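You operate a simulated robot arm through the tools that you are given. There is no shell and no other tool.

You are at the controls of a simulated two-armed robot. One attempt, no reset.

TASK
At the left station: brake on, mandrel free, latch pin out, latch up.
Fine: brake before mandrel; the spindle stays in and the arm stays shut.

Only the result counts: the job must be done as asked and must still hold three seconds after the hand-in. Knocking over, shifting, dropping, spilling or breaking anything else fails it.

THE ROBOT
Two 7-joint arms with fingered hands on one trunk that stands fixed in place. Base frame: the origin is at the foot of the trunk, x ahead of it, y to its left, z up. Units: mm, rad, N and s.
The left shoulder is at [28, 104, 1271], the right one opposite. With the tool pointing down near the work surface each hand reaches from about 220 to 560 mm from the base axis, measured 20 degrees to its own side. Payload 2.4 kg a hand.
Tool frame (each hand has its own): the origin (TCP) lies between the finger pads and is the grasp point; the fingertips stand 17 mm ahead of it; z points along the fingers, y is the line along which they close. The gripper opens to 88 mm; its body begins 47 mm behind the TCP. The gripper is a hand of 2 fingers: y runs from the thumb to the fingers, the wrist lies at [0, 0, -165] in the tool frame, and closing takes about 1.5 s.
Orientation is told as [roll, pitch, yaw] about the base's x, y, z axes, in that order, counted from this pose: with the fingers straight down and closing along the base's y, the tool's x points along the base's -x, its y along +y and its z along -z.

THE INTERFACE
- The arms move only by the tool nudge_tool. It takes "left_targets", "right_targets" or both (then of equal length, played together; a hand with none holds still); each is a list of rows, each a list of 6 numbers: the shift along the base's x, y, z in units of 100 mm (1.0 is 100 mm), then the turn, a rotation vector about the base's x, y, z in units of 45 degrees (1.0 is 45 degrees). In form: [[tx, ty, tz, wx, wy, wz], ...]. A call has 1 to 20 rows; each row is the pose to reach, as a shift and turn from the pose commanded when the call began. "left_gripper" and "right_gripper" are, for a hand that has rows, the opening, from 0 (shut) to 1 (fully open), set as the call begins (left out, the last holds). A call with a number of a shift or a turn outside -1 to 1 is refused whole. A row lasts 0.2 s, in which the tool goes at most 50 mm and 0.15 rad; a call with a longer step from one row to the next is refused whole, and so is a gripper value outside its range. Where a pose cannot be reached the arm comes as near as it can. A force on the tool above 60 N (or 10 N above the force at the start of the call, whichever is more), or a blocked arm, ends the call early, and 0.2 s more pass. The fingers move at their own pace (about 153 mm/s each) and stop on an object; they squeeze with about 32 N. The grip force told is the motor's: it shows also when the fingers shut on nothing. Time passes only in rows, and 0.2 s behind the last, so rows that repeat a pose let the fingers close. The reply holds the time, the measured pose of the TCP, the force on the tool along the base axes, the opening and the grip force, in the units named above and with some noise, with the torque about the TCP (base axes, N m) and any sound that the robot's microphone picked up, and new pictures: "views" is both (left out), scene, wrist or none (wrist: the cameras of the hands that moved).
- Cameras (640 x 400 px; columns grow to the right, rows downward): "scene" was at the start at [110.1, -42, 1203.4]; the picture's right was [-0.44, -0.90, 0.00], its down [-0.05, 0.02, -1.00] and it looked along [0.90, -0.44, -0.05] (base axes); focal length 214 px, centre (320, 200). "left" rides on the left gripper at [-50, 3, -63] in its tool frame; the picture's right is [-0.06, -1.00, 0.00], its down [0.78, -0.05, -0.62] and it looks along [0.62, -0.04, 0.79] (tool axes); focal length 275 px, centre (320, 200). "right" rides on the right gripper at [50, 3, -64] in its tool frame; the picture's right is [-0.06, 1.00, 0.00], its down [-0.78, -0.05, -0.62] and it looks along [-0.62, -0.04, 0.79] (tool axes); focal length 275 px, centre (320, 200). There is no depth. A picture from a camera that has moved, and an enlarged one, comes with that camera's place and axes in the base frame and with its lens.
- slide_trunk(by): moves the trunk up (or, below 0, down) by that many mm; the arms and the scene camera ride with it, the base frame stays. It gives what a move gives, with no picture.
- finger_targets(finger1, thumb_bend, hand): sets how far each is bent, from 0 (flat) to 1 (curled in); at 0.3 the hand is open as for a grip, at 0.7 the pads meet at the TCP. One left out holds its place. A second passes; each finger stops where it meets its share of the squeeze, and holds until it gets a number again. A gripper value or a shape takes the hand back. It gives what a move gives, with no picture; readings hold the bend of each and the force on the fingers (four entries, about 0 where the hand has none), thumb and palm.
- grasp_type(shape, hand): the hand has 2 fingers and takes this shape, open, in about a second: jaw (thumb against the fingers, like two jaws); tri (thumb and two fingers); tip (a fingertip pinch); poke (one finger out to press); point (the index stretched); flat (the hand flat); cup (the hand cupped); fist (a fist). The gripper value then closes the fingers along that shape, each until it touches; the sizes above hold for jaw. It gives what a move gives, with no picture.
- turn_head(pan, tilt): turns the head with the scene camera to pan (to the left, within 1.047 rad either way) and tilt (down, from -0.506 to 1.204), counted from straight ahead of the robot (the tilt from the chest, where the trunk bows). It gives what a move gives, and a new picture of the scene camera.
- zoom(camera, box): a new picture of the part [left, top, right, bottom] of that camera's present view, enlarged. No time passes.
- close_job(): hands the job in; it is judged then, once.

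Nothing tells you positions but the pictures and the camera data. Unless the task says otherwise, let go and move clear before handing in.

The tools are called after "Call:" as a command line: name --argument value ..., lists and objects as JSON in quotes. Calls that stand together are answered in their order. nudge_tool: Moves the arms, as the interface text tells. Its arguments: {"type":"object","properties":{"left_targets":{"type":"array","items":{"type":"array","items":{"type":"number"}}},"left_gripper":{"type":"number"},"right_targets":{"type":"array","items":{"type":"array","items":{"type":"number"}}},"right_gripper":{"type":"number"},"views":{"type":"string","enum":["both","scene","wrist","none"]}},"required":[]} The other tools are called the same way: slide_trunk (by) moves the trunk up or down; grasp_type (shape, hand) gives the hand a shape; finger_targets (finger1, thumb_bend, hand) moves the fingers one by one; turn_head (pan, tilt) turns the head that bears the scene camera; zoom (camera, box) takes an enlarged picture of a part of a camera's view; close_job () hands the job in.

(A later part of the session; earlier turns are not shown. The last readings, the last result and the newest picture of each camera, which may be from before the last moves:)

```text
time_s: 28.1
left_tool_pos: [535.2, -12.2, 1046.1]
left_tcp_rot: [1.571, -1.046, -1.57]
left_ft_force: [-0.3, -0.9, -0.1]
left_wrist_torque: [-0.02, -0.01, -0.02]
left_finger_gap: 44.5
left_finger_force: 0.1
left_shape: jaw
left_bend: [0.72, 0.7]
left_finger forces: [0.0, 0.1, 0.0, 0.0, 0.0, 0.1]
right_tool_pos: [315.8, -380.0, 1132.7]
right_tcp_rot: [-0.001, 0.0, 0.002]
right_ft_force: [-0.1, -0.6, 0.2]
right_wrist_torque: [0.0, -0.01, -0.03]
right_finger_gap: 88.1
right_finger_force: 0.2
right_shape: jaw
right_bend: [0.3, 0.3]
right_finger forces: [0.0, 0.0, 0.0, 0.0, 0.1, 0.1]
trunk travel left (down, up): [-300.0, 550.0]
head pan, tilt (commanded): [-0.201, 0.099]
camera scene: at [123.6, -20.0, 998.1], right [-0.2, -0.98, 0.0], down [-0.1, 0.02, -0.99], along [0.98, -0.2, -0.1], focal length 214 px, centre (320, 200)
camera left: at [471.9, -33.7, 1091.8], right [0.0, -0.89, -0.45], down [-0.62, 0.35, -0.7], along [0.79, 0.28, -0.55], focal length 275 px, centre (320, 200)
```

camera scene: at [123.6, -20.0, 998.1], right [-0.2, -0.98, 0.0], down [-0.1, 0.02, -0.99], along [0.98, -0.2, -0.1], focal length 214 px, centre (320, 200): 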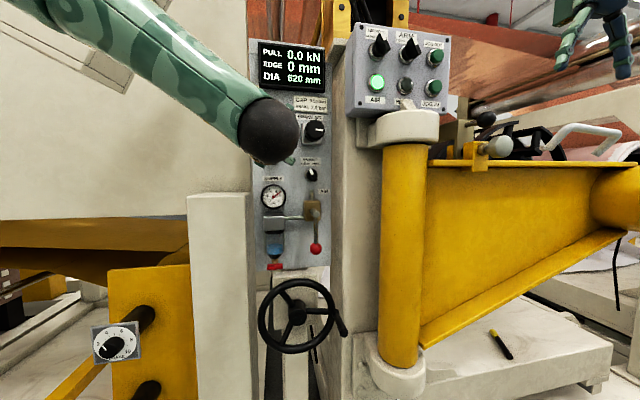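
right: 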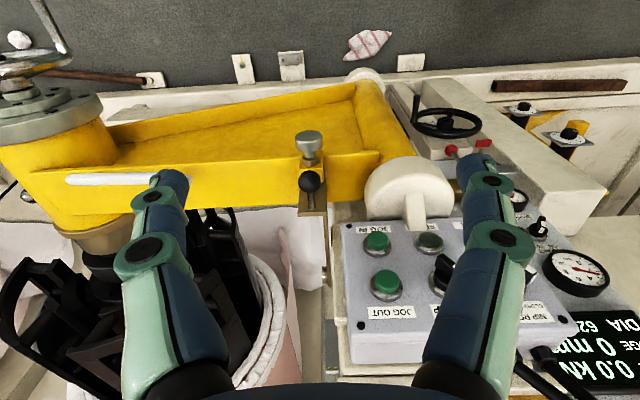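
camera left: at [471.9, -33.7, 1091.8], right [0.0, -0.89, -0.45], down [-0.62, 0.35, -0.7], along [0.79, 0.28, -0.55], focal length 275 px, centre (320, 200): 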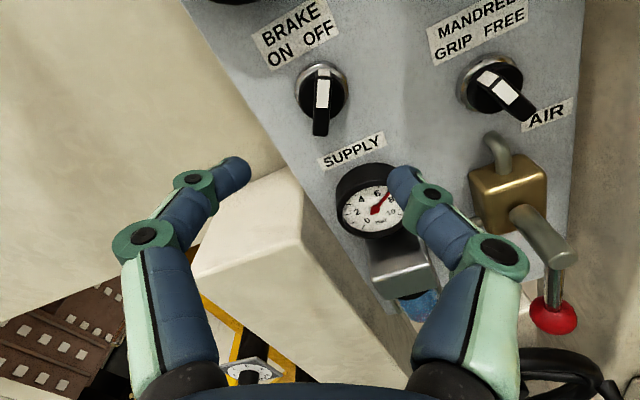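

The bar looks exactly vertical in the rolled wrist view and centred between the jaws, so 30° is right. I'll advance 50 mm and check again.

Call:
nudge_tool --left_targets '[[0.1, 0.0, 0.0, 0, 0, 0], [0.2, 0.0, 0.0, 0, 0, 0], [0.3, 0.0, 0.0, 0, 0, 0], [0.4, 0.0, 0.0, 0, 0, 0], [0.5, 0.0, 0.0, 0, 0, 0], [0.5, 0.0, 0.0, 0, 0, 0]]'

Call:
zoom --camera "left" --box '[220, 60, 480, 220]'

```text
time_s: 29.5
left_tool_pos: [586.4, -11.8, 1047.8]
left_tcp_rot: [1.572, -1.048, -1.57]
left_ft_force: [0.1, 0.2, -0.2]
left_wrist_torque: [-0.03, -0.02, 0.0]
left_finger_gap: 44.5
left_finger_force: 0.1
left_shape: jaw
left_bend: [0.72, 0.7]
left_finger forces: [0.0, 0.0, 0.0, 0.1, 0.0, 0.0]
right_tool_pos: [316.3, -379.9, 1133.3]
right_tcp_rot: [0.0, 0.001, 0.0]
right_ft_force: [0.3, 0.8, -0.4]
right_wrist_torque: [0.01, 0.0, 0.0]
right_finger_gap: 87.8
right_finger_force: 0.1
right_shape: jaw
right_bend: [0.3, 0.3]
right_finger forces: [0.0, 0.1, 0.0, 0.1, 0.0, 0.1]
trunk travel left (down, up): [-300.0, 550.0]
head pan, tilt (commanded): [-0.201, 0.099]
camera scene: at [123.6, -20.0, 998.1], right [-0.2, -0.98, 0.0], down [-0.1, 0.02, -0.99], along [0.98, -0.2, -0.1], focal length 214 px, centre (320, 200)
camera left: at [522.4, -33.3, 1092.0], right [0.0, -0.9, -0.45], down [-0.62, 0.35, -0.7], along [0.79, 0.28, -0.55], focal length 275 px, centre (320, 200)
```

scene: 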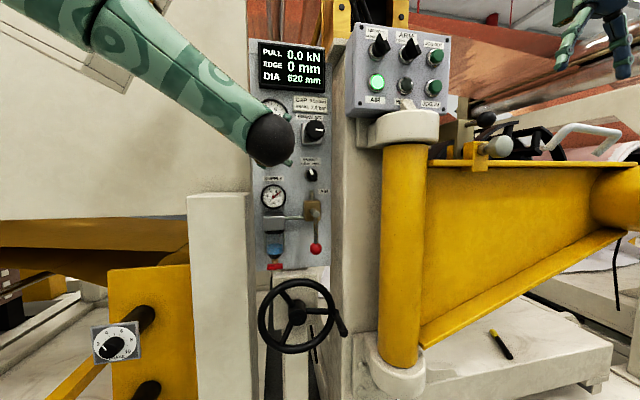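
left: 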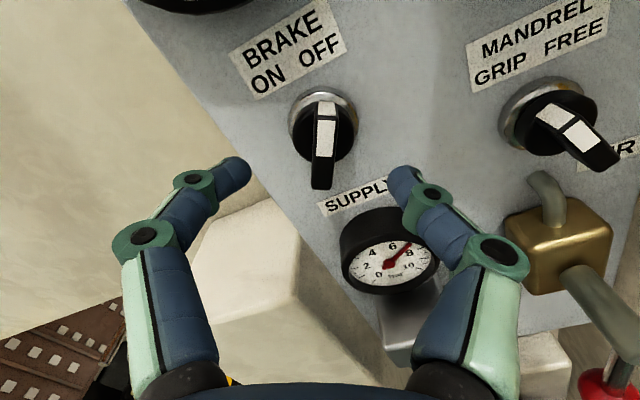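

```text
2.46 times, centred on (350, 140) of left
camera zoom: at [522.4, -33.3, 1092.0], right [0.0, -0.9, -0.45], down [-0.62, 0.35, -0.7], along [0.79, 0.28, -0.55], focal length 678 px, centre (246, 348)
```

zoom: 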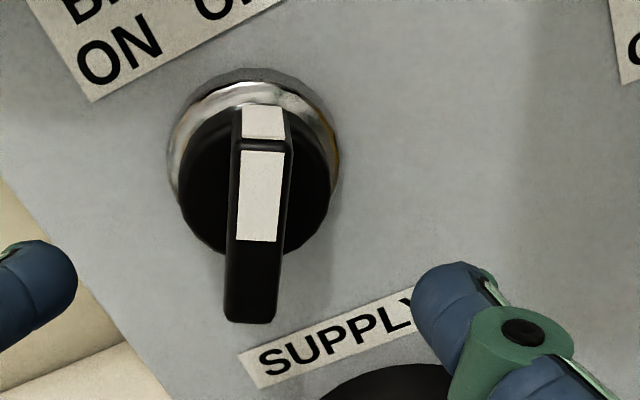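

The handle is centred to within 2 mm with its front face near x ≈ 615 and is about 30 mm long and 9 mm wide. I'll advance 22 mm with a small sideways correction so the fingertips overlap the bar, then close.

Call:
nudge_tool --left_targets '[[0.05, -0.013, -0.008, 0, 0, 0], [0.1, -0.013, -0.008, 0, 0, 0], [0.15, -0.013, -0.008, 0, 0, 0], [0.19, -0.013, -0.008, 0, 0, 0], [0.22, -0.013, -0.008, 0, 0, 0], [0.22, -0.013, -0.008, 0, 0, 0]]' --views "wrist"

```text
time_s: 30.9
left_tool_pos: [608.4, -12.5, 1046.7]
left_tcp_rot: [1.573, -1.047, -1.571]
left_ft_force: [-0.5, 0.4, -0.9]
left_wrist_torque: [0.01, 0.0, 0.03]
left_finger_gap: 44.5
left_finger_force: 0.0
left_shape: jaw
left_bend: [0.72, 0.7]
left_finger forces: [0.1, 0.0, 0.0, 0.1, 0.0, 0.0]
right_tool_pos: [317.4, -380.8, 1132.3]
right_tcp_rot: [0.0, 0.0, -0.002]
right_ft_force: [-0.3, 0.4, 0.3]
right_wrist_torque: [0.01, -0.02, -0.01]
right_finger_gap: 88.2
right_finger_force: 0.1
right_shape: jaw
right_bend: [0.3, 0.3]
right_finger forces: [0.0, 0.0, 0.0, 0.0, 0.0, 0.0]
trunk travel left (down, up): [-300.0, 550.0]
head pan, tilt (commanded): [-0.201, 0.099]
camera left: at [544.2, -34.4, 1091.2], right [0.0, -0.9, -0.45], down [-0.62, 0.35, -0.7], along [0.79, 0.28, -0.55], focal length 275 px, centre (320, 200)
```

left: 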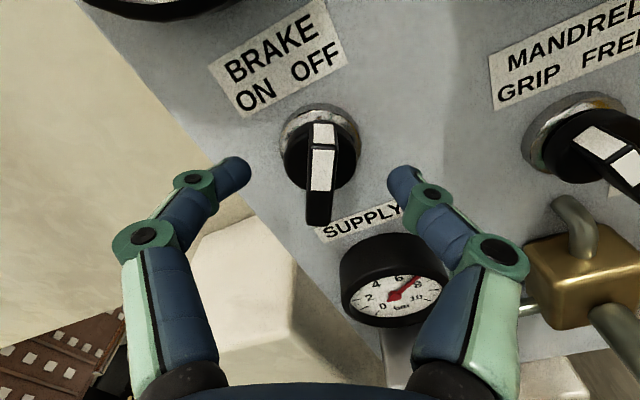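

The bar sits neatly between the fingertips, and its depth leaves room for a little more. I'll go in 4 mm further and close on it.

Call:
nudge_tool --left_targets '[[0.02, 0, 0, 0, 0, 0], [0.04, 0, 0, 0, 0, 0]]' --views "none"

Call:
nudge_tool --left_targets '[[0, 0, 0, 0, 0, 0], [0, 0, 0, 0, 0, 0], [0, 0, 0, 0, 0, 0], [0, 0, 0, 0, 0, 0], [0, 0, 0, 0, 0, 0], [0, 0, 0, 0, 0, 0], [0, 0, 0, 0, 0, 0]]' --left_gripper 0.0 --views "wrist"

```text
time_s: 31.5
left_tool_pos: [612.0, -12.7, 1046.3]
left_tcp_rot: [1.57, -1.048, -1.572]
left_ft_force: [0.2, 0.1, 0.5]
left_wrist_torque: [0.03, 0.03, -0.01]
left_finger_gap: 44.5
left_finger_force: 0.1
left_shape: jaw
left_bend: [0.72, 0.7]
left_finger forces: [0.0, 0.0, 0.0, 0.1, 0.0, 0.1]
right_tool_pos: [316.4, -381.2, 1133.5]
right_tcp_rot: [0.0, -0.001, 0.001]
right_ft_force: [0.0, 0.5, 0.0]
right_wrist_torque: [0.04, 0.01, 0.0]
right_finger_gap: 87.7
right_finger_force: 0.1
right_shape: jaw
right_bend: [0.3, 0.3]
right_finger forces: [0.1, 0.1, 0.0, 0.0, 0.0, 0.1]
trunk travel left (down, up): [-300.0, 550.0]
head pan, tilt (commanded): [-0.201, 0.099]
```

```text
time_s: 33.1
left_tool_pos: [612.9, -12.4, 1046.1]
left_tcp_rot: [1.572, -1.047, -1.569]
left_ft_force: [1.6, -0.6, -1.0]
left_wrist_torque: [-0.01, 0.01, -0.02]
left_finger_gap: 8.3
left_finger_force: 32.3
left_shape: jaw
left_bend: [0.74, 0.71]
left_finger forces: [24.3, 0.0, 0.0, 0.1, 25.5, 0.0]
right_tool_pos: [316.5, -379.7, 1132.5]
right_tcp_rot: [-0.001, 0.0, -0.001]
right_ft_force: [-0.2, -0.4, -0.3]
right_wrist_torque: [-0.01, -0.01, -0.02]
right_finger_gap: 87.8
right_finger_force: 0.1
right_shape: jaw
right_bend: [0.3, 0.3]
right_finger forces: [0.0, 0.0, 0.1, 0.1, 0.0, 0.0]
trunk travel left (down, up): [-300.0, 550.0]
head pan, tilt (commanded): [-0.201, 0.099]
camera left: at [548.6, -34.4, 1091.0], right [0.0, -0.9, -0.45], down [-0.62, 0.35, -0.7], along [0.79, 0.28, -0.55], focal length 275 px, centre (320, 200)
```

left: 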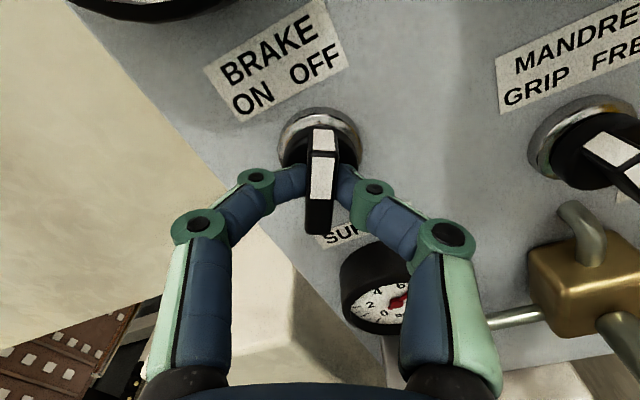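

The handle is firmly gripped (gap 8.3 mm). I'll turn it counterclockwise toward ON, 45° first while watching the torque.

Call:
nudge_tool --left_targets '[[0, 0, 0, -0.11, 0, 0], [0, 0, 0, -0.22, 0, 0], [0, 0, 0, -0.33, 0, 0], [0, 0, 0, -0.44, 0, 0], [0, 0, 0, -0.55, 0, 0], [0, 0, 0, -0.66, 0, 0], [0, 0, 0, -0.77, 0, 0], [0, 0, 0, -0.88, 0, 0], [0, 0, 0, -0.99, 0, 0]]' --views "wrist"

```text
time_s: 35.1
left_tool_pos: [613.0, -12.9, 1047.0]
left_tcp_rot: [-1.568, -1.316, 1.571]
left_ft_force: [3.9, 2.4, -0.7]
left_wrist_torque: [0.01, -0.01, 0.0]
left_finger_gap: 8.5
left_finger_force: 32.1
left_shape: jaw
left_bend: [0.74, 0.72]
left_finger forces: [26.8, 0.1, 0.0, 0.0, 24.1, 0.0]
right_tool_pos: [317.4, -381.3, 1132.6]
right_tcp_rot: [0.0, 0.0, 0.001]
right_ft_force: [0.0, -0.5, -0.5]
right_wrist_torque: [0.0, 0.0, 0.02]
right_finger_gap: 88.0
right_finger_force: 0.1
right_shape: jaw
right_bend: [0.3, 0.3]
right_finger forces: [0.1, 0.1, 0.1, 0.0, 0.0, 0.0]
trunk travel left (down, up): [-300.0, 550.0]
head pan, tilt (commanded): [-0.201, 0.099]
camera left: at [548.5, 4.1, 1094.0], right [0.0, -0.95, 0.31], down [-0.62, -0.25, -0.75], along [0.79, -0.19, -0.59], focal length 275 px, centre (320, 200)
```

left: 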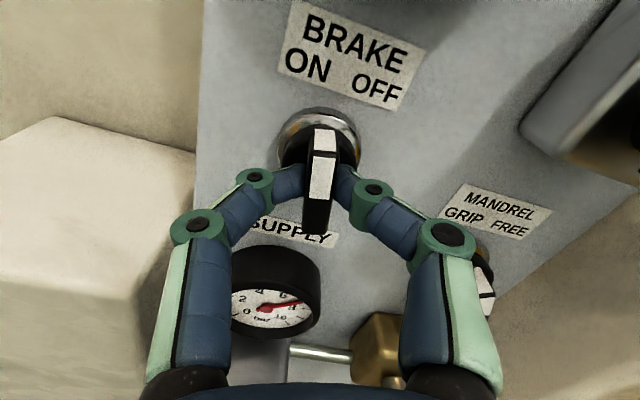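

The switch has turned 45° with the hand, with low torque. I'll turn the remaining 15° plus a little, slowly, to find the ON stop.

Call:
nudge_tool --left_targets '[[0, 0, 0, -0.08, 0, 0], [0, 0, 0, -0.16, 0, 0], [0, 0, 0, -0.24, 0, 0], [0, 0, 0, -0.32, 0, 0], [0, 0, 0, -0.36, 0, 0], [0, 0, 0, -0.36, 0, 0]]' --views "wrist"

```text
time_s: 36.5
left_tool_pos: [611.7, -10.8, 1046.0]
left_tcp_rot: [-1.569, -1.034, 1.572]
left_ft_force: [4.1, 6.3, -0.7]
left_wrist_torque: [0.01, -0.03, 0.06]
left_finger_gap: 8.4
left_finger_force: 32.0
left_shape: jaw
left_bend: [0.74, 0.72]
left_finger forces: [27.9, 0.0, 0.1, 0.0, 23.2, 0.0]
right_tool_pos: [316.5, -378.7, 1133.1]
right_tcp_rot: [0.001, 0.001, 0.0]
right_ft_force: [0.6, -0.2, -0.1]
right_wrist_torque: [-0.01, 0.03, 0.04]
right_finger_gap: 87.7
right_finger_force: 0.1
right_shape: jaw
right_bend: [0.3, 0.3]
right_finger forces: [0.1, 0.0, 0.1, 0.0, 0.1, 0.0]
trunk travel left (down, up): [-300.0, 550.0]
head pan, tilt (commanded): [-0.201, 0.099]
camera left: at [548.4, 16.8, 1087.5], right [0.0, -0.83, 0.56], down [-0.62, -0.44, -0.65], along [0.79, -0.35, -0.51], focal length 275 px, centre (320, 200)
```

left: 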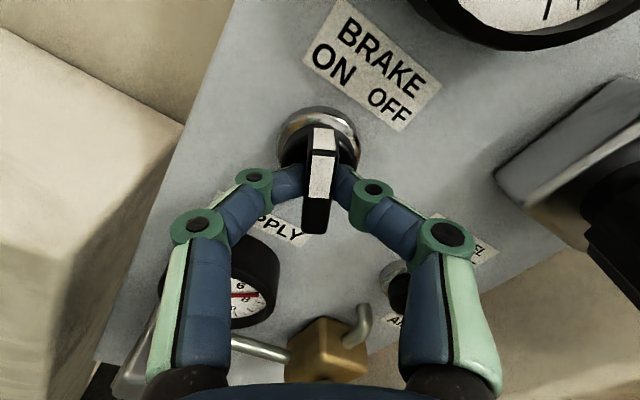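

The switch is now mirrored at about −31° with no resistance yet. I'll push a few degrees further to feel for the end stop.

Call:
nudge_tool --left_targets '[[0, 0, 0, -0.04, 0, 0], [0, 0, 0, -0.08, 0, 0], [0, 0, 0, -0.12, 0, 0], [0, 0, 0, -0.16, 0, 0], [0, 0, 0, -0.16, 0, 0]]' --views "wrist"

```text
time_s: 37.7
left_tool_pos: [611.2, -12.1, 1046.5]
left_tcp_rot: [-1.571, -0.907, 1.57]
left_ft_force: [4.1, 5.8, -0.2]
left_wrist_torque: [0.11, 0.01, 0.13]
left_finger_gap: 8.3
left_finger_force: 31.9
left_shape: jaw
left_bend: [0.74, 0.72]
left_finger forces: [29.0, 0.0, 0.0, 0.0, 24.1, 0.0]
right_tool_pos: [316.3, -378.9, 1133.5]
right_tcp_rot: [-0.001, -0.001, -0.001]
right_ft_force: [-0.1, 0.2, 0.3]
right_wrist_torque: [-0.03, 0.02, 0.0]
right_finger_gap: 87.9
right_finger_force: 0.0
right_shape: jaw
right_bend: [0.3, 0.3]
right_finger forces: [0.1, 0.1, 0.0, 0.1, 0.0, 0.0]
trunk travel left (down, up): [-300.0, 550.0]
head pan, tilt (commanded): [-0.201, 0.099]
camera left: at [548.5, 21.8, 1084.0], right [0.0, -0.75, 0.66], down [-0.62, -0.52, -0.59], along [0.79, -0.41, -0.46], focal length 275 px, centre (320, 200)
```

left: 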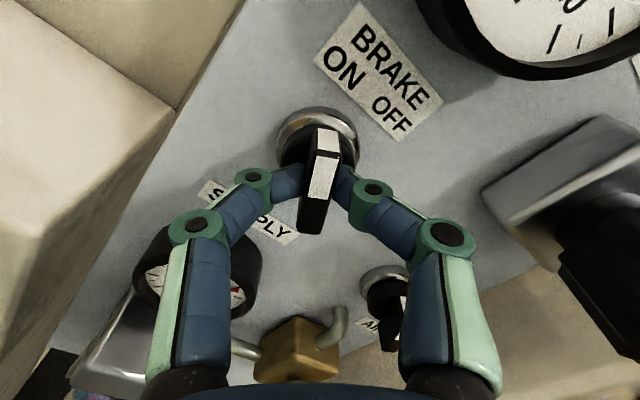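

The bar now lags the hand and the torque has risen, so the ON stop is reached. I'll relax the last few degrees, open the jaws and back off to check the switch.

Call:
nudge_tool --left_targets '[[0, 0, 0, 0.06, 0, 0], [0, 0, 0, 0.12, 0, 0]]' --views "none"

Call:
nudge_tool --left_targets '[[0, 0, 0, 0, 0, 0], [0, 0, 0, 0, 0, 0], [0, 0, 0, 0, 0, 0], [-0.1, 0, 0, 0, 0, 0], [-0.2, 0, 0, 0, 0, 0], [-0.3, 0, 0, 0, 0, 0], [-0.4, 0, 0, 0, 0, 0], [-0.5, 0, 0, 0, 0, 0]]' --left_gripper 0.5 --views "wrist"

```text
time_s: 38.3
left_tool_pos: [612.6, -12.6, 1045.8]
left_tcp_rot: [-1.567, -1.003, 1.571]
left_ft_force: [4.7, 4.4, -0.5]
left_wrist_torque: [0.04, 0.05, 0.06]
left_finger_gap: 8.5
left_finger_force: 31.8
left_shape: jaw
left_bend: [0.74, 0.72]
left_finger forces: [27.0, 0.0, 0.0, 0.0, 23.1, 0.0]
right_tool_pos: [317.8, -379.5, 1133.9]
right_tcp_rot: [0.001, 0.0, 0.0]
right_ft_force: [0.2, -0.1, 0.1]
right_wrist_torque: [0.01, -0.01, 0.02]
right_finger_gap: 87.8
right_finger_force: 0.0
right_shape: jaw
right_bend: [0.3, 0.3]
right_finger forces: [0.0, 0.1, 0.1, 0.0, 0.0, 0.0]
trunk travel left (down, up): [-300.0, 550.0]
head pan, tilt (commanded): [-0.201, 0.099]
```

```text
time_s: 40.1
left_tool_pos: [561.3, -11.8, 1046.9]
left_tcp_rot: [-1.571, -1.003, 1.569]
left_ft_force: [0.1, 0.7, -0.2]
left_wrist_torque: [0.03, -0.03, 0.01]
left_finger_gap: 43.4
left_finger_force: 0.1
left_shape: jaw
left_bend: [0.73, 0.7]
left_finger forces: [0.0, 0.0, 0.0, 0.0, 0.0, 0.1]
right_tool_pos: [317.5, -380.5, 1133.5]
right_tcp_rot: [0.0, 0.0, -0.001]
right_ft_force: [0.0, -0.7, -0.7]
right_wrist_torque: [0.04, -0.01, 0.01]
right_finger_gap: 87.9
right_finger_force: 0.1
right_shape: jaw
right_bend: [0.3, 0.3]
right_finger forces: [0.0, 0.0, 0.1, 0.1, 0.0, 0.0]
trunk travel left (down, up): [-300.0, 550.0]
head pan, tilt (commanded): [-0.201, 0.099]
camera left: at [497.6, 17.7, 1087.5], right [0.0, -0.81, 0.59], down [-0.62, -0.46, -0.63], along [0.79, -0.36, -0.5], focal length 275 px, centre (320, 200)
```

left: 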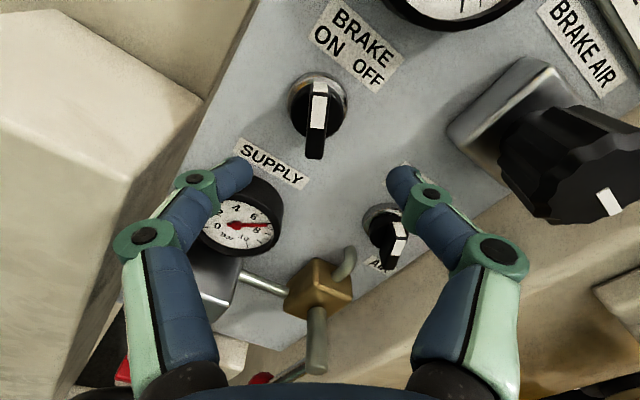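

The brake handle now points at ON. I'll verify with the scene camera and move the left hand, at the same roll, in front of the mandrel switch.

Call:
nudge_tool --left_targets '[[-0.1, 0, 0, 0, 0, 0], [-0.2, -0.1, -0.04, 0, 0, 0], [-0.25, -0.22, -0.09, 0, 0, 0], [-0.25, -0.34, -0.14, 0, 0, 0], [-0.25, -0.46, -0.19, 0, 0, 0], [-0.25, -0.58, -0.24, 0, 0, 0], [-0.2, -0.7, -0.29, 0, 0, 0], [-0.15, -0.82, -0.34, 0, 0, 0], [-0.15, -0.84, -0.36, 0, 0, 0], [-0.15, -0.84, -0.36, 0, 0, 0]]'

Call:
zoom --camera "scene" --box '[245, 90, 335, 220]'

Call:
zoom --camera "left" --box '[200, 20, 460, 180]'

```text
time_s: 42.3
left_tool_pos: [547.5, -97.4, 1011.6]
left_tcp_rot: [-1.569, -1.005, 1.57]
left_ft_force: [-0.7, 1.1, -0.1]
left_wrist_torque: [-0.01, -0.01, -0.06]
left_finger_gap: 43.5
left_finger_force: 0.1
left_shape: jaw
left_bend: [0.73, 0.7]
left_finger forces: [0.0, 0.1, 0.0, 0.0, 0.0, 0.0]
right_tool_pos: [318.1, -380.4, 1133.8]
right_tcp_rot: [0.0, -0.001, 0.001]
right_ft_force: [0.1, -0.1, -0.6]
right_wrist_torque: [-0.02, 0.01, -0.01]
right_finger_gap: 87.7
right_finger_force: 0.1
right_shape: jaw
right_bend: [0.3, 0.3]
right_finger forces: [0.0, 0.0, 0.0, 0.1, 0.1, 0.0]
trunk travel left (down, up): [-300.0, 550.0]
head pan, tilt (commanded): [-0.201, 0.099]
camera scene: at [123.6, -20.0, 998.1], right [-0.2, -0.98, 0.0], down [-0.1, 0.02, -0.99], along [0.98, -0.2, -0.1], focal length 214 px, centre (320, 200)
camera left: at [483.2, -67.0, 1051.5], right [0.0, -0.81, 0.59], down [-0.62, -0.46, -0.63], along [0.79, -0.36, -0.5], focal length 275 px, centre (320, 200)
```

scene: 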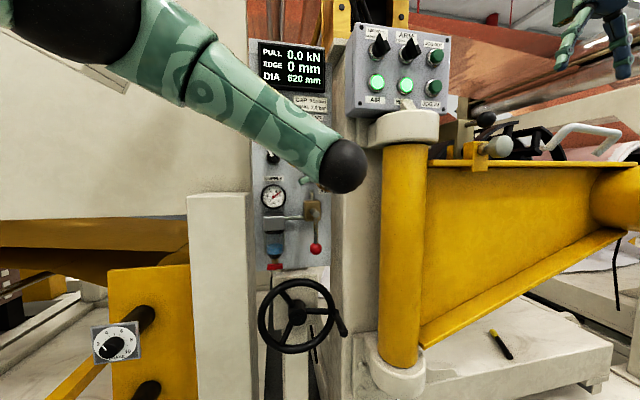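
left: 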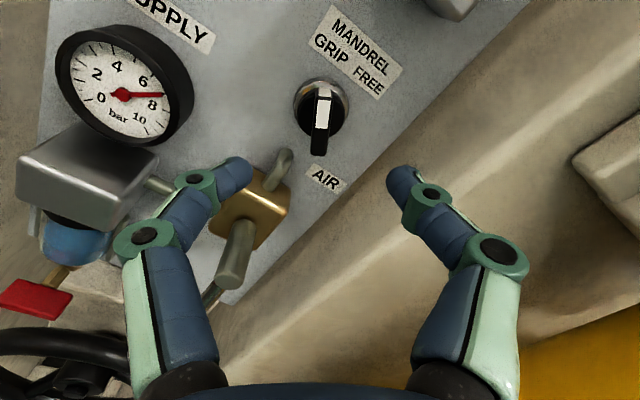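

```text
3.08 times, centred on (290, 155) of scene
camera zoom: at [123.6, -20.0, 998.1], right [-0.2, -0.98, 0.0], down [-0.1, 0.02, -0.99], along [0.98, -0.2, -0.1], focal length 660 px, centre (412, 338)
```

zoom: 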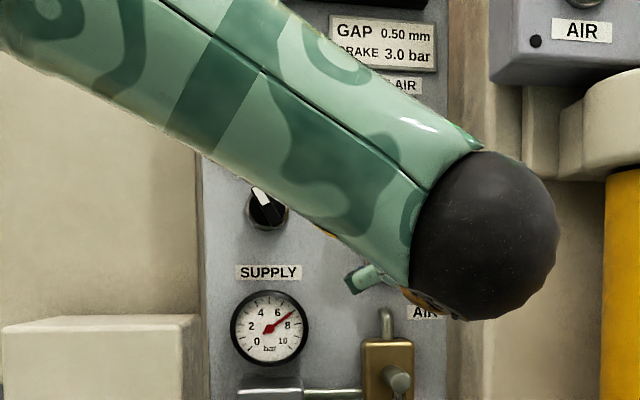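

```text
2.46 times, centred on (330, 100) of left
camera zoom: at [483.2, -67.0, 1051.5], right [0.0, -0.81, 0.59], down [-0.62, -0.46, -0.63], along [0.79, -0.36, -0.5], focal length 678 px, centre (295, 446)
```

zoom: 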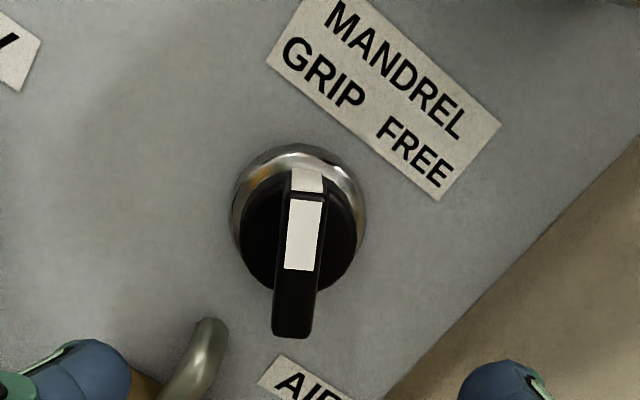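

The brake switch is confirmed ON (and the middle lamp on the box lit green). The mandrel switch lies about 4 mm right and 4 mm below the hand's axis, with the frame post only about 50 mm to its right, so I'll narrow the jaws to 22 mm, correct, and advance part-way.

Call:
nudge_tool --left_targets '[[0.0, -0.04, -0.044, 0.056, 0, 0], [0.1, -0.04, -0.044, 0.056, 0, 0], [0.2, -0.04, -0.044, 0.056, 0, 0], [0.3, -0.04, -0.044, 0.056, 0, 0], [0.37, -0.04, -0.044, 0.056, 0, 0], [0.37, -0.04, -0.044, 0.056, 0, 0]]' --left_gripper 0.25 --views "wrist"

Call:
zoom --camera "left" --box '[220, 60, 480, 220]'

```text
time_s: 43.7
left_tool_pos: [583.1, -100.7, 1006.9]
left_tcp_rot: [-1.571, -1.047, 1.571]
left_ft_force: [-0.4, -0.3, -0.2]
left_wrist_torque: [0.0, -0.06, 0.0]
left_finger_gap: 22.2
left_finger_force: 0.0
left_shape: jaw
left_bend: [0.73, 0.7]
left_finger forces: [0.0, 0.0, 0.0, 0.0, 0.0, 0.1]
right_tool_pos: [317.8, -381.2, 1133.1]
right_tcp_rot: [0.001, 0.0, -0.002]
right_ft_force: [0.0, 1.0, -0.2]
right_wrist_torque: [0.03, 0.0, -0.01]
right_finger_gap: 88.0
right_finger_force: 0.0
right_shape: jaw
right_bend: [0.3, 0.3]
right_finger forces: [0.0, 0.0, 0.0, 0.1, 0.1, 0.0]
trunk travel left (down, up): [-300.0, 550.0]
head pan, tilt (commanded): [-0.201, 0.099]
camera left: at [520.2, -72.8, 1048.3], right [0.0, -0.83, 0.55], down [-0.62, -0.43, -0.65], along [0.79, -0.34, -0.52], focal length 275 px, centre (320, 200)
```

left: 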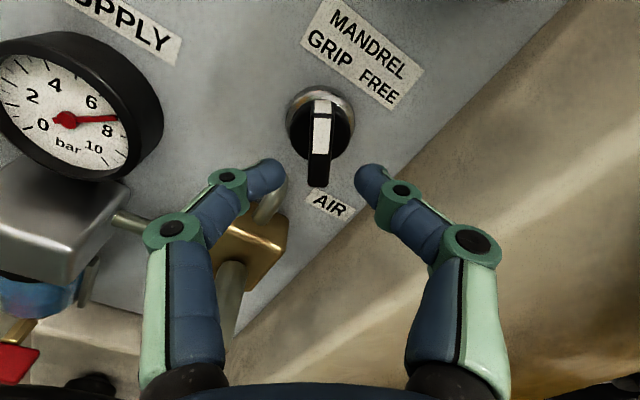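

```text
2.46 times, centred on (350, 140) of left
camera zoom: at [520.2, -72.8, 1048.3], right [0.0, -0.83, 0.55], down [-0.62, -0.43, -0.65], along [0.79, -0.34, -0.52], focal length 678 px, centre (246, 348)
```

zoom: 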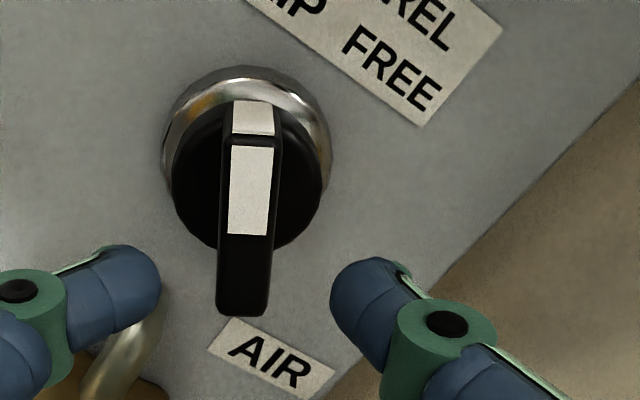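

The mandrel bar is centred to within a millimetre and its front face is about 31 mm ahead. I'll advance 27 mm slowly and close on it.

Call:
nudge_tool --left_targets '[[0.05, 0, 0, 0, 0, 0], [0.1, 0, 0, 0, 0, 0], [0.15, 0, 0, 0, 0, 0], [0.2, 0, 0, 0, 0, 0], [0.24, 0, 0, 0, 0, 0], [0.27, 0, 0, 0, 0, 0], [0.27, 0, 0, 0, 0, 0]]' --views "wrist"

```text
time_s: 45.3
left_tool_pos: [610.6, -100.0, 1006.0]
left_tcp_rot: [-1.57, -1.047, 1.57]
left_ft_force: [-0.6, 0.2, -0.1]
left_wrist_torque: [-0.06, -0.01, -0.01]
left_finger_gap: 22.2
left_finger_force: 0.1
left_shape: jaw
left_bend: [0.73, 0.7]
left_finger forces: [0.1, 0.0, 0.0, 0.0, 0.1, 0.0]
right_tool_pos: [316.2, -379.8, 1133.5]
right_tcp_rot: [0.0, -0.001, 0.0]
right_ft_force: [-0.2, 0.2, 0.4]
right_wrist_torque: [0.02, 0.01, -0.01]
right_finger_gap: 87.8
right_finger_force: 0.1
right_shape: jaw
right_bend: [0.3, 0.3]
right_finger forces: [0.0, 0.0, 0.0, 0.0, 0.0, 0.0]
trunk travel left (down, up): [-300.0, 550.0]
head pan, tilt (commanded): [-0.201, 0.099]
camera left: at [547.0, -72.5, 1048.0], right [0.0, -0.83, 0.55], down [-0.62, -0.43, -0.65], along [0.79, -0.34, -0.52], focal length 275 px, centre (320, 200)
```

left: 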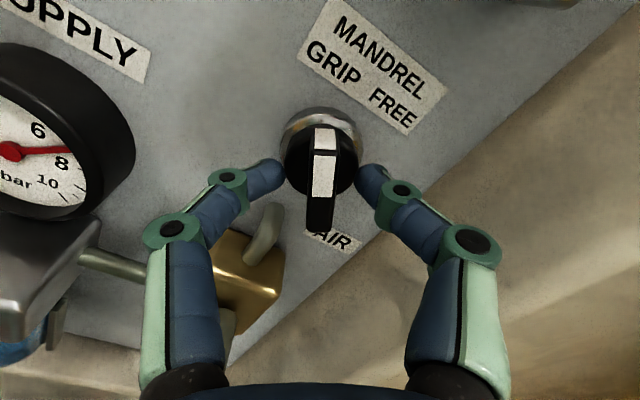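

The bar is between the fingertips with no contact forces and the pipe is clear. I'll close on the handle now.

Call:
nudge_tool --left_targets '[[0, 0, 0, 0, 0, 0], [0, 0, 0, 0, 0, 0], [0, 0, 0, 0, 0, 0], [0, 0, 0, 0, 0, 0], [0, 0, 0, 0, 0, 0], [0, 0, 0, 0, 0, 0]]' --left_gripper 0.0 --views "wrist"

```text
time_s: 46.7
left_tool_pos: [611.2, -100.6, 1005.5]
left_tcp_rot: [-1.568, -1.047, 1.571]
left_ft_force: [5.3, -0.8, 0.9]
left_wrist_torque: [0.01, 0.0, -0.02]
left_finger_gap: 3.6
left_finger_force: 32.2
left_shape: jaw
left_bend: [0.71, 0.7]
left_finger forces: [25.8, 0.1, 0.0, 0.1, 27.4, 0.1]
right_tool_pos: [316.3, -379.5, 1132.1]
right_tcp_rot: [-0.001, 0.0, 0.0]
right_ft_force: [-0.5, 0.8, -0.2]
right_wrist_torque: [0.0, -0.01, -0.02]
right_finger_gap: 87.9
right_finger_force: 0.1
right_shape: jaw
right_bend: [0.3, 0.3]
right_finger forces: [0.0, 0.1, 0.0, 0.1, 0.1, 0.1]
trunk travel left (down, up): [-300.0, 550.0]
head pan, tilt (commanded): [-0.201, 0.099]
camera left: at [547.3, -72.6, 1048.0], right [0.0, -0.83, 0.55], down [-0.62, -0.43, -0.65], along [0.79, -0.34, -0.52], focal length 275 px, centre (320, 200)
```

left: 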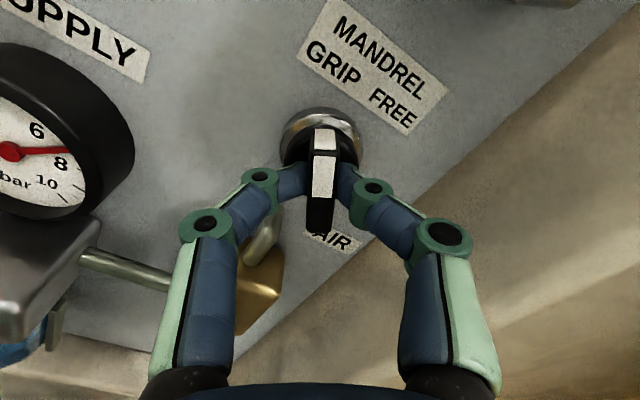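

Both fingers are pressing on the handle (about 26 N each). I'll turn it clockwise toward FREE, 45° first.

Call:
nudge_tool --left_targets '[[0, 0, 0, 0.11, 0, 0], [0, 0, 0, 0.22, 0, 0], [0, 0, 0, 0.33, 0, 0], [0, 0, 0, 0.44, 0, 0], [0, 0, 0, 0.55, 0, 0], [0, 0, 0, 0.66, 0, 0], [0, 0, 0, 0.77, 0, 0], [0, 0, 0, 0.88, 0, 0], [0, 0, 0, 0.99, 0, 0]]' --views "wrist"

```text
time_s: 48.7
left_tool_pos: [610.7, -101.9, 1007.1]
left_tcp_rot: [1.57, -1.314, -1.571]
left_ft_force: [5.7, -3.5, 5.0]
left_wrist_torque: [0.0, -0.05, -0.07]
left_finger_gap: 4.0
left_finger_force: 32.0
left_shape: jaw
left_bend: [0.71, 0.71]
left_finger forces: [24.7, 0.0, 0.1, 0.0, 27.7, 0.0]
right_tool_pos: [316.3, -380.8, 1133.2]
right_tcp_rot: [0.0, -0.001, -0.001]
right_ft_force: [0.8, -0.6, 0.2]
right_wrist_torque: [0.01, -0.02, 0.04]
right_finger_gap: 87.9
right_finger_force: 0.1
right_shape: jaw
right_bend: [0.3, 0.3]
right_finger forces: [0.0, 0.0, 0.0, 0.0, 0.1, 0.0]
trunk travel left (down, up): [-300.0, 550.0]
head pan, tilt (commanded): [-0.201, 0.099]
camera left: at [547.2, -110.5, 1055.4], right [0.0, -0.98, -0.19], down [-0.62, 0.15, -0.77], along [0.79, 0.12, -0.61], focal length 275 px, centre (320, 200)
```

left: 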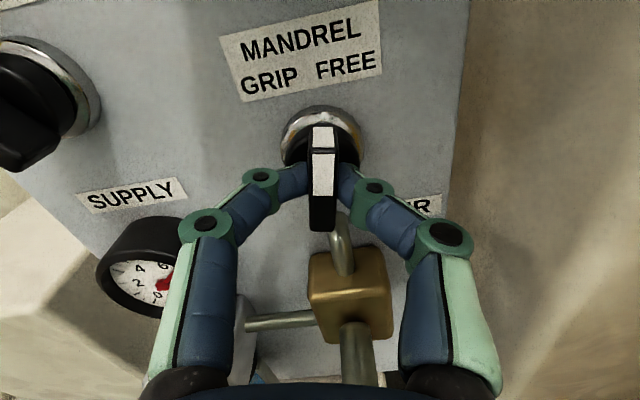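

The handle turned 45° with the hand and all clearances look fine. I'll turn the rest of the way plus a few degrees to feel the FREE stop.

Call:
nudge_tool --left_targets '[[0, 0, 0, 0.08, 0, 0], [0, 0, 0, 0.16, 0, 0], [0, 0, 0, 0.24, 0, 0], [0, 0, 0, 0.32, 0, 0], [0, 0, 0, 0.38, 0, 0], [0, 0, 0, 0.44, 0, 0], [0, 0, 0, 0.48, 0, 0], [0, 0, 0, 0.48, 0, 0]]' --views "wrist"

```text
time_s: 50.5
left_tool_pos: [610.7, -100.7, 1006.4]
left_tcp_rot: [1.57, -0.939, -1.572]
left_ft_force: [6.5, -7.5, 6.4]
left_wrist_torque: [-0.11, -0.11, -0.08]
left_finger_gap: 4.2
left_finger_force: 32.0
left_shape: jaw
left_bend: [0.71, 0.7]
left_finger forces: [24.4, 0.0, 0.0, 0.0, 27.9, 0.0]
right_tool_pos: [318.1, -380.9, 1131.0]
right_tcp_rot: [0.0, 0.001, 0.0]
right_ft_force: [0.2, 0.6, 0.5]
right_wrist_torque: [0.0, -0.02, 0.01]
right_finger_gap: 88.1
right_finger_force: 0.0
right_shape: jaw
right_bend: [0.3, 0.3]
right_finger forces: [0.1, 0.1, 0.0, 0.0, 0.0, 0.0]
trunk travel left (down, up): [-300.0, 550.0]
head pan, tilt (commanded): [-0.201, 0.099]
camera left: at [547.1, -128.1, 1048.3], right [0.0, -0.84, -0.54], down [-0.62, 0.42, -0.66], along [0.79, 0.33, -0.52], focal length 275 px, centre (320, 200)
```

left: 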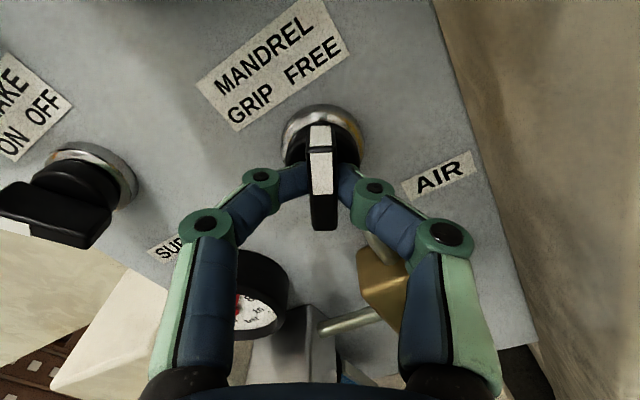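

Torque is up and the bar lags slightly at +36°, so the FREE stop has been reached. I'll relax a little, open narrowly and back out.

Call:
nudge_tool --left_targets '[[0, 0, 0, -0.06, 0, 0], [0, 0, 0, -0.1, 0, 0]]' --views "none"

Call:
nudge_tool --left_targets '[[0, 0, 0, 0, 0, 0], [0, 0, 0, 0, 0, 0], [0, 0, 0, 0, 0, 0], [-0.1, 0, 0, 0, 0, 0], [-0.2, 0, 0, 0, 0, 0], [-0.3, 0, 0, 0, 0, 0], [-0.4, 0, 0, 0, 0, 0], [-0.5, 0, 0, 0, 0, 0], [-0.6, 0, 0, 0, 0, 0], [-0.7, 0, 0, 0, 0, 0], [-0.8, 0, 0, 0, 0, 0]]' --left_gripper 0.25 --views "wrist"

```text
time_s: 51.1
left_tool_pos: [611.5, -101.7, 1005.3]
left_tcp_rot: [1.57, -1.017, -1.571]
left_ft_force: [5.9, -7.2, 5.8]
left_wrist_torque: [0.01, -0.08, -0.08]
left_finger_gap: 4.2
left_finger_force: 31.9
left_shape: jaw
left_bend: [0.71, 0.71]
left_finger forces: [24.4, 0.0, 0.0, 0.1, 27.3, 0.0]
right_tool_pos: [317.3, -381.1, 1133.1]
right_tcp_rot: [-0.001, -0.002, 0.001]
right_ft_force: [-0.4, 0.6, -0.8]
right_wrist_torque: [-0.02, -0.01, 0.02]
right_finger_gap: 87.8
right_finger_force: 0.0
right_shape: jaw
right_bend: [0.3, 0.3]
right_finger forces: [0.0, 0.0, 0.0, 0.0, 0.0, 0.0]
trunk travel left (down, up): [-300.0, 550.0]
head pan, tilt (commanded): [-0.201, 0.099]
```

```text
time_s: 53.5
left_tool_pos: [530.6, -101.3, 1006.2]
left_tcp_rot: [1.57, -1.019, -1.571]
left_ft_force: [-0.4, -0.3, -0.2]
left_wrist_torque: [-0.02, -0.01, -0.02]
left_finger_gap: 21.9
left_finger_force: 0.0
left_shape: jaw
left_bend: [0.73, 0.7]
left_finger forces: [0.1, 0.1, 0.1, 0.0, 0.0, 0.1]
right_tool_pos: [317.1, -381.1, 1132.5]
right_tcp_rot: [0.0, 0.0, 0.001]
right_ft_force: [-0.4, -0.1, -0.4]
right_wrist_torque: [0.04, -0.02, -0.02]
right_finger_gap: 88.0
right_finger_force: 0.0
right_shape: jaw
right_bend: [0.3, 0.3]
right_finger forces: [0.1, 0.1, 0.1, 0.0, 0.1, 0.0]
trunk travel left (down, up): [-300.0, 550.0]
head pan, tilt (commanded): [-0.201, 0.099]
camera left: at [466.9, -123.6, 1050.6], right [0.0, -0.88, -0.47], down [-0.62, 0.37, -0.69], along [0.79, 0.29, -0.55], focal length 275 px, centre (320, 200)
```

left: 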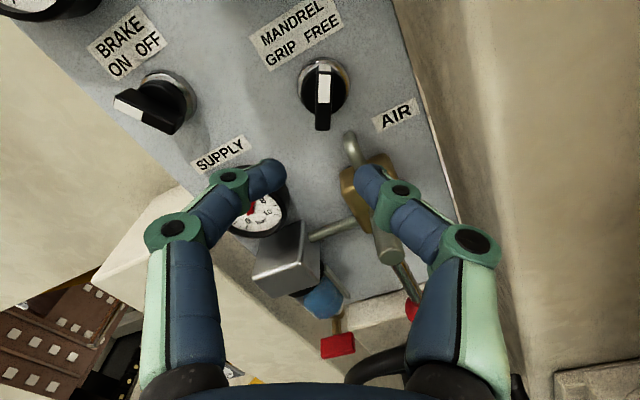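

Brake points ON and mandrel points FREE. I'll park the left hand back at its own side and turn the head toward the latch for the right-hand work.

Call:
nudge_tool --left_targets '[[-0.1, 0, 0, -0.08, 0, 0], [-0.2, 0.05, 0.05, -0.16, 0, 0], [-0.3, 0.15, 0.1, -0.24, 0, 0], [-0.4, 0.3, 0.2, -0.32, 0, 0], [-0.5, 0.45, 0.3, -0.4, 0, 0], [-0.6, 0.6, 0.4, -0.5, 0, 0], [-0.7, 0.75, 0.5, -0.6, 0, 0], [-0.8, 0.9, 0.6, -0.7, 0, 0], [-0.85, 1.0, 0.7, -0.7, 0, 0]]' --views "none"

Call:
turn_head --pan -0.4 --tilt 0.1

Call:
zoom --camera "scene" --box '[170, 90, 290, 200]'

Call:
zoom --camera "scene" --box '[340, 60, 500, 190]'

```text
time_s: 55.5
left_tool_pos: [445.8, -1.7, 1075.7]
left_tcp_rot: [1.599, -1.569, -1.6]
left_ft_force: [-0.4, 0.3, 0.0]
left_wrist_torque: [0.01, 0.02, 0.03]
left_finger_gap: 21.7
left_finger_force: 0.0
left_shape: jaw
left_bend: [0.73, 0.7]
left_finger forces: [0.1, 0.1, 0.0, 0.1, 0.0, 0.0]
right_tool_pos: [316.8, -380.5, 1132.5]
right_tcp_rot: [0.001, 0.001, -0.001]
right_ft_force: [-0.3, -0.3, 0.5]
right_wrist_torque: [0.0, 0.0, 0.01]
right_finger_gap: 88.2
right_finger_force: 0.1
right_shape: jaw
right_bend: [0.3, 0.3]
right_finger forces: [0.0, 0.1, 0.0, 0.0, 0.1, 0.0]
trunk travel left (down, up): [-300.0, 550.0]
head pan, tilt (commanded): [-0.201, 0.099]
```

```text
time_s: 56.2
left_tool_pos: [444.5, -0.7, 1076.1]
left_tcp_rot: [1.487, -1.568, -1.485]
left_ft_force: [-0.1, -0.5, 0.8]
left_wrist_torque: [-0.03, -0.03, 0.03]
left_finger_gap: 21.8
left_finger_force: 0.1
left_shape: jaw
left_bend: [0.73, 0.7]
left_finger forces: [0.0, 0.0, 0.0, 0.1, 0.1, 0.1]
right_tool_pos: [315.4, -381.0, 1133.2]
right_tcp_rot: [0.0, 0.001, -0.001]
right_ft_force: [0.8, 0.5, 0.3]
right_wrist_torque: [0.01, 0.02, 0.02]
right_finger_gap: 87.9
right_finger_force: 0.2
right_shape: jaw
right_bend: [0.3, 0.3]
right_finger forces: [0.0, 0.1, 0.0, 0.0, 0.1, 0.1]
trunk travel left (down, up): [-300.0, 550.0]
head pan, tilt (commanded): [-0.4, 0.099]
camera scene: at [118.7, -36.4, 997.7], right [-0.38, -0.93, 0.0], down [-0.1, 0.04, -0.99], along [0.92, -0.38, -0.1], focal length 214 px, centre (320, 200)
```

scene: 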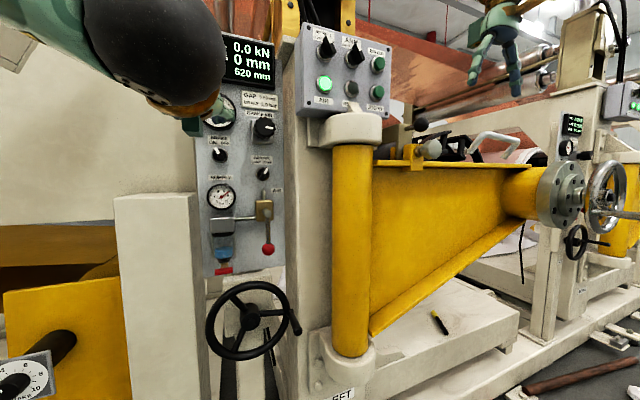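

```text
3.64 times, centred on (230, 145) of scene
camera zoom: at [118.7, -36.4, 997.7], right [-0.38, -0.93, 0.0], down [-0.1, 0.04, -0.99], along [0.92, -0.38, -0.1], focal length 780 px, centre (647, 400)
```

zoom: 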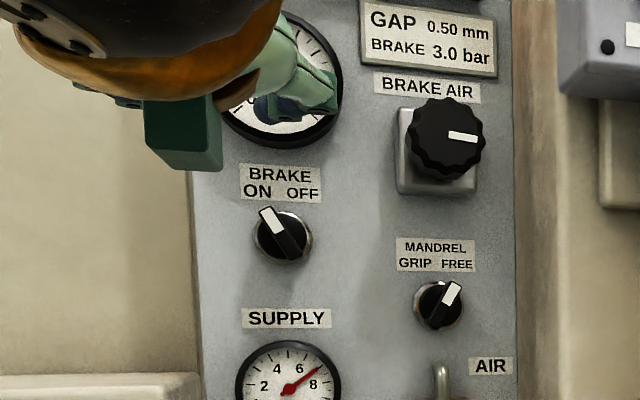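

```text
3.08 times, centred on (420, 125) of scene
camera zoom: at [118.7, -36.4, 997.7], right [-0.38, -0.93, 0.0], down [-0.1, 0.04, -0.99], along [0.92, -0.38, -0.1], focal length 660 px, centre (12, 431)
```

zoom: 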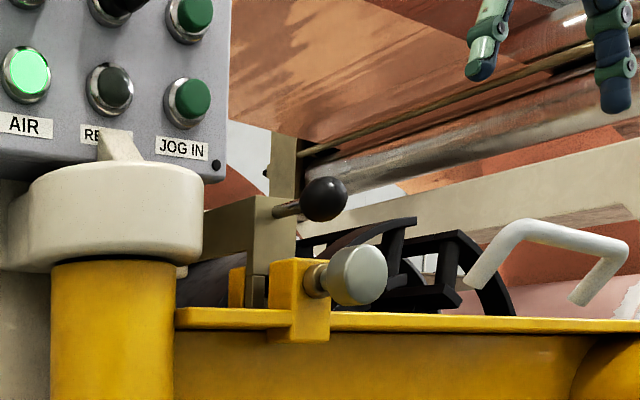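

Confirmed: brake ON, mandrel FREE, and the base plate reads "LEFT", so this is the right station. The pin knob (about 40 mm across) is at roughly (434, −405, 1056) with its axis along x, and the latch ball is at (465, −405, 1108). I'll turn the right hand to point forward in front of the pin, well short of it.

Call:
nudge_tool --right_targets '[[0.02, -0.02, 0.0, 0, -0.125, 0], [0.03, -0.04, 0.0, 0, -0.25, 0], [0.04, -0.06, 0.0, 0, -0.375, 0], [0.05, -0.08, 0.0, 0, -0.5, 0], [0.06, -0.1, 0.0, 0, -0.625, 0], [0.07, -0.12, 0.0, 0, -0.75, 0], [0.08, -0.13, 0.0, 0, -0.875, 0], [0.09, -0.14, 0.0, 0, -1, 0]]' --views "none"

Call:
nudge_tool --right_targets '[[0.0, -0.02, -0.05, 0, -0.125, 0], [0.0, -0.04, -0.1, 0, -0.25, 0], [0.0, -0.06, -0.15, 0, -0.375, 0], [0.0, -0.08, -0.2, 0, -0.5, 0], [0.0, -0.1, -0.25, 0, -0.625, 0], [0.0, -0.1, -0.3, 0, -0.75, 0], [0.0, -0.1, -0.35, 0, -0.875, 0], [0.0, -0.1, -0.4, 0, -1, 0], [0.0, -0.1, -0.4, 0, -1, 0]]'

```text
time_s: 58.0
left_tool_pos: [445.9, 0.2, 1075.9]
left_tcp_rot: [1.53, -1.568, -1.53]
left_ft_force: [0.0, 0.6, 0.2]
left_wrist_torque: [-0.02, 0.0, 0.02]
left_finger_gap: 22.0
left_finger_force: 0.2
left_shape: jaw
left_bend: [0.73, 0.7]
left_finger forces: [0.1, 0.0, 0.0, 0.1, 0.1, 0.1]
right_tool_pos: [325.7, -393.4, 1134.3]
right_tcp_rot: [0.001, -0.787, -0.001]
right_ft_force: [-0.4, -0.7, -0.3]
right_wrist_torque: [0.02, -0.04, -0.01]
right_finger_gap: 88.0
right_finger_force: 0.0
right_shape: jaw
right_bend: [0.3, 0.3]
right_finger forces: [0.1, 0.1, 0.0, 0.0, 0.0, 0.0]
trunk travel left (down, up): [-300.0, 550.0]
head pan, tilt (commanded): [-0.4, 0.099]
```

```text
time_s: 60.0
left_tool_pos: [445.9, -1.9, 1076.7]
left_tcp_rot: [1.546, -1.566, -1.545]
left_ft_force: [-0.3, 0.0, 0.1]
left_wrist_torque: [-0.01, -0.01, -0.07]
left_finger_gap: 21.6
left_finger_force: 0.0
left_shape: jaw
left_bend: [0.73, 0.7]
left_finger forces: [0.2, 0.0, 0.0, 0.0, 0.0, 0.1]
right_tool_pos: [325.4, -403.7, 1092.2]
right_tcp_rot: [2.405, -1.569, -2.403]
right_ft_force: [0.3, -0.4, -0.5]
right_wrist_torque: [0.01, 0.03, 0.02]
right_finger_gap: 87.6
right_finger_force: 0.0
right_shape: jaw
right_bend: [0.3, 0.3]
right_finger forces: [0.0, 0.0, 0.0, 0.1, 0.0, 0.0]
trunk travel left (down, up): [-300.0, 550.0]
head pan, tilt (commanded): [-0.4, 0.099]
camera scene: at [118.6, -36.8, 997.3], right [-0.38, -0.93, 0.0], down [-0.1, 0.04, -0.99], along [0.92, -0.38, -0.11], focal length 214 px, centre (320, 200)
camera right: at [262.2, -400.7, 1043.0], right [0.0, 1.0, 0.06], down [-0.62, -0.05, 0.78], along [0.78, -0.04, 0.62], focal length 275 px, centre (320, 200)
```

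scene: 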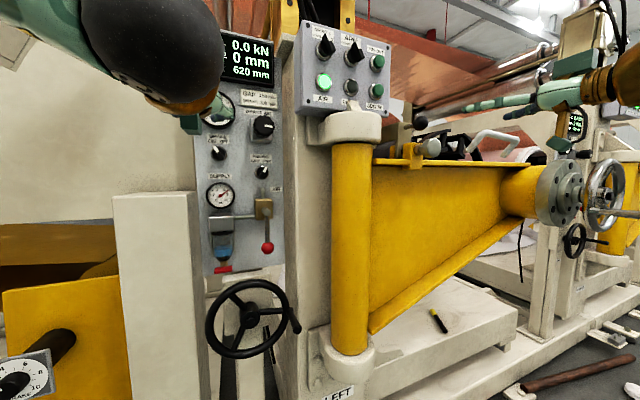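
right: 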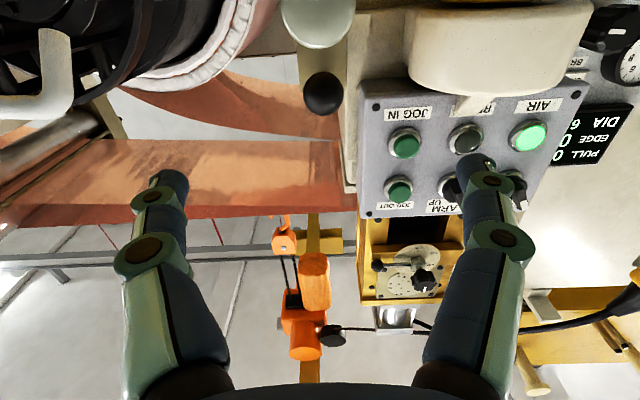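

The right hand points forward in line with the pin; its camera sees the silver knob at the top edge and the ball just behind and above it. I'll zoom to refine the knob's position.

Call:
zoom --camera "right" --box '[240, 0, 400, 130]'

Call:
zoom --camera "scene" --box '[370, 60, 610, 200]'

```text
3.08 times, centred on (320, 65) of right
camera zoom: at [262.2, -400.7, 1043.0], right [0.0, 1.0, 0.06], down [-0.62, -0.05, 0.78], along [0.78, -0.04, 0.62], focal length 847 px, centre (320, 615)
```

zoom: 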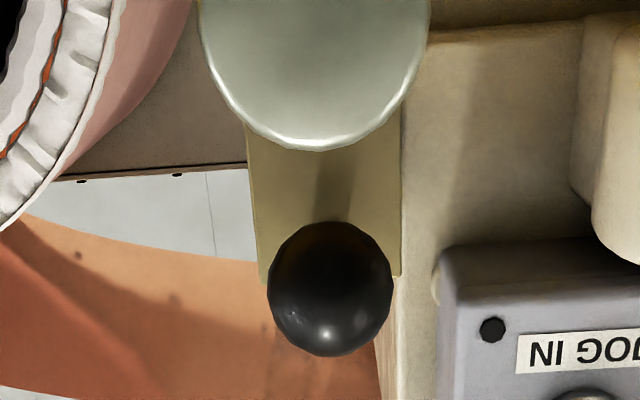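

```text
2.67 times, centred on (490, 130) of scene
camera zoom: at [118.6, -36.8, 997.3], right [-0.38, -0.93, 0.0], down [-0.1, 0.04, -0.99], along [0.92, -0.38, -0.11], focal length 572 px, centre (-133, 387)
```

zoom: 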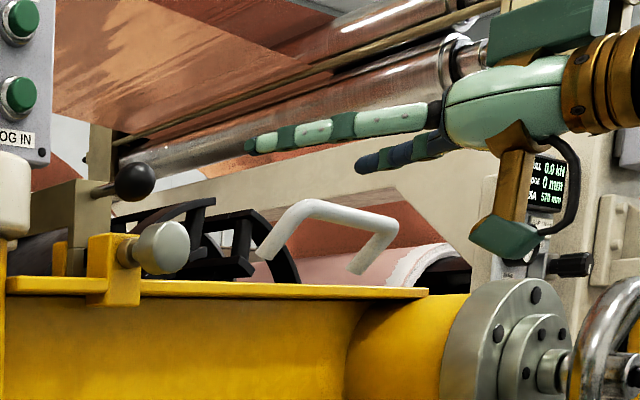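

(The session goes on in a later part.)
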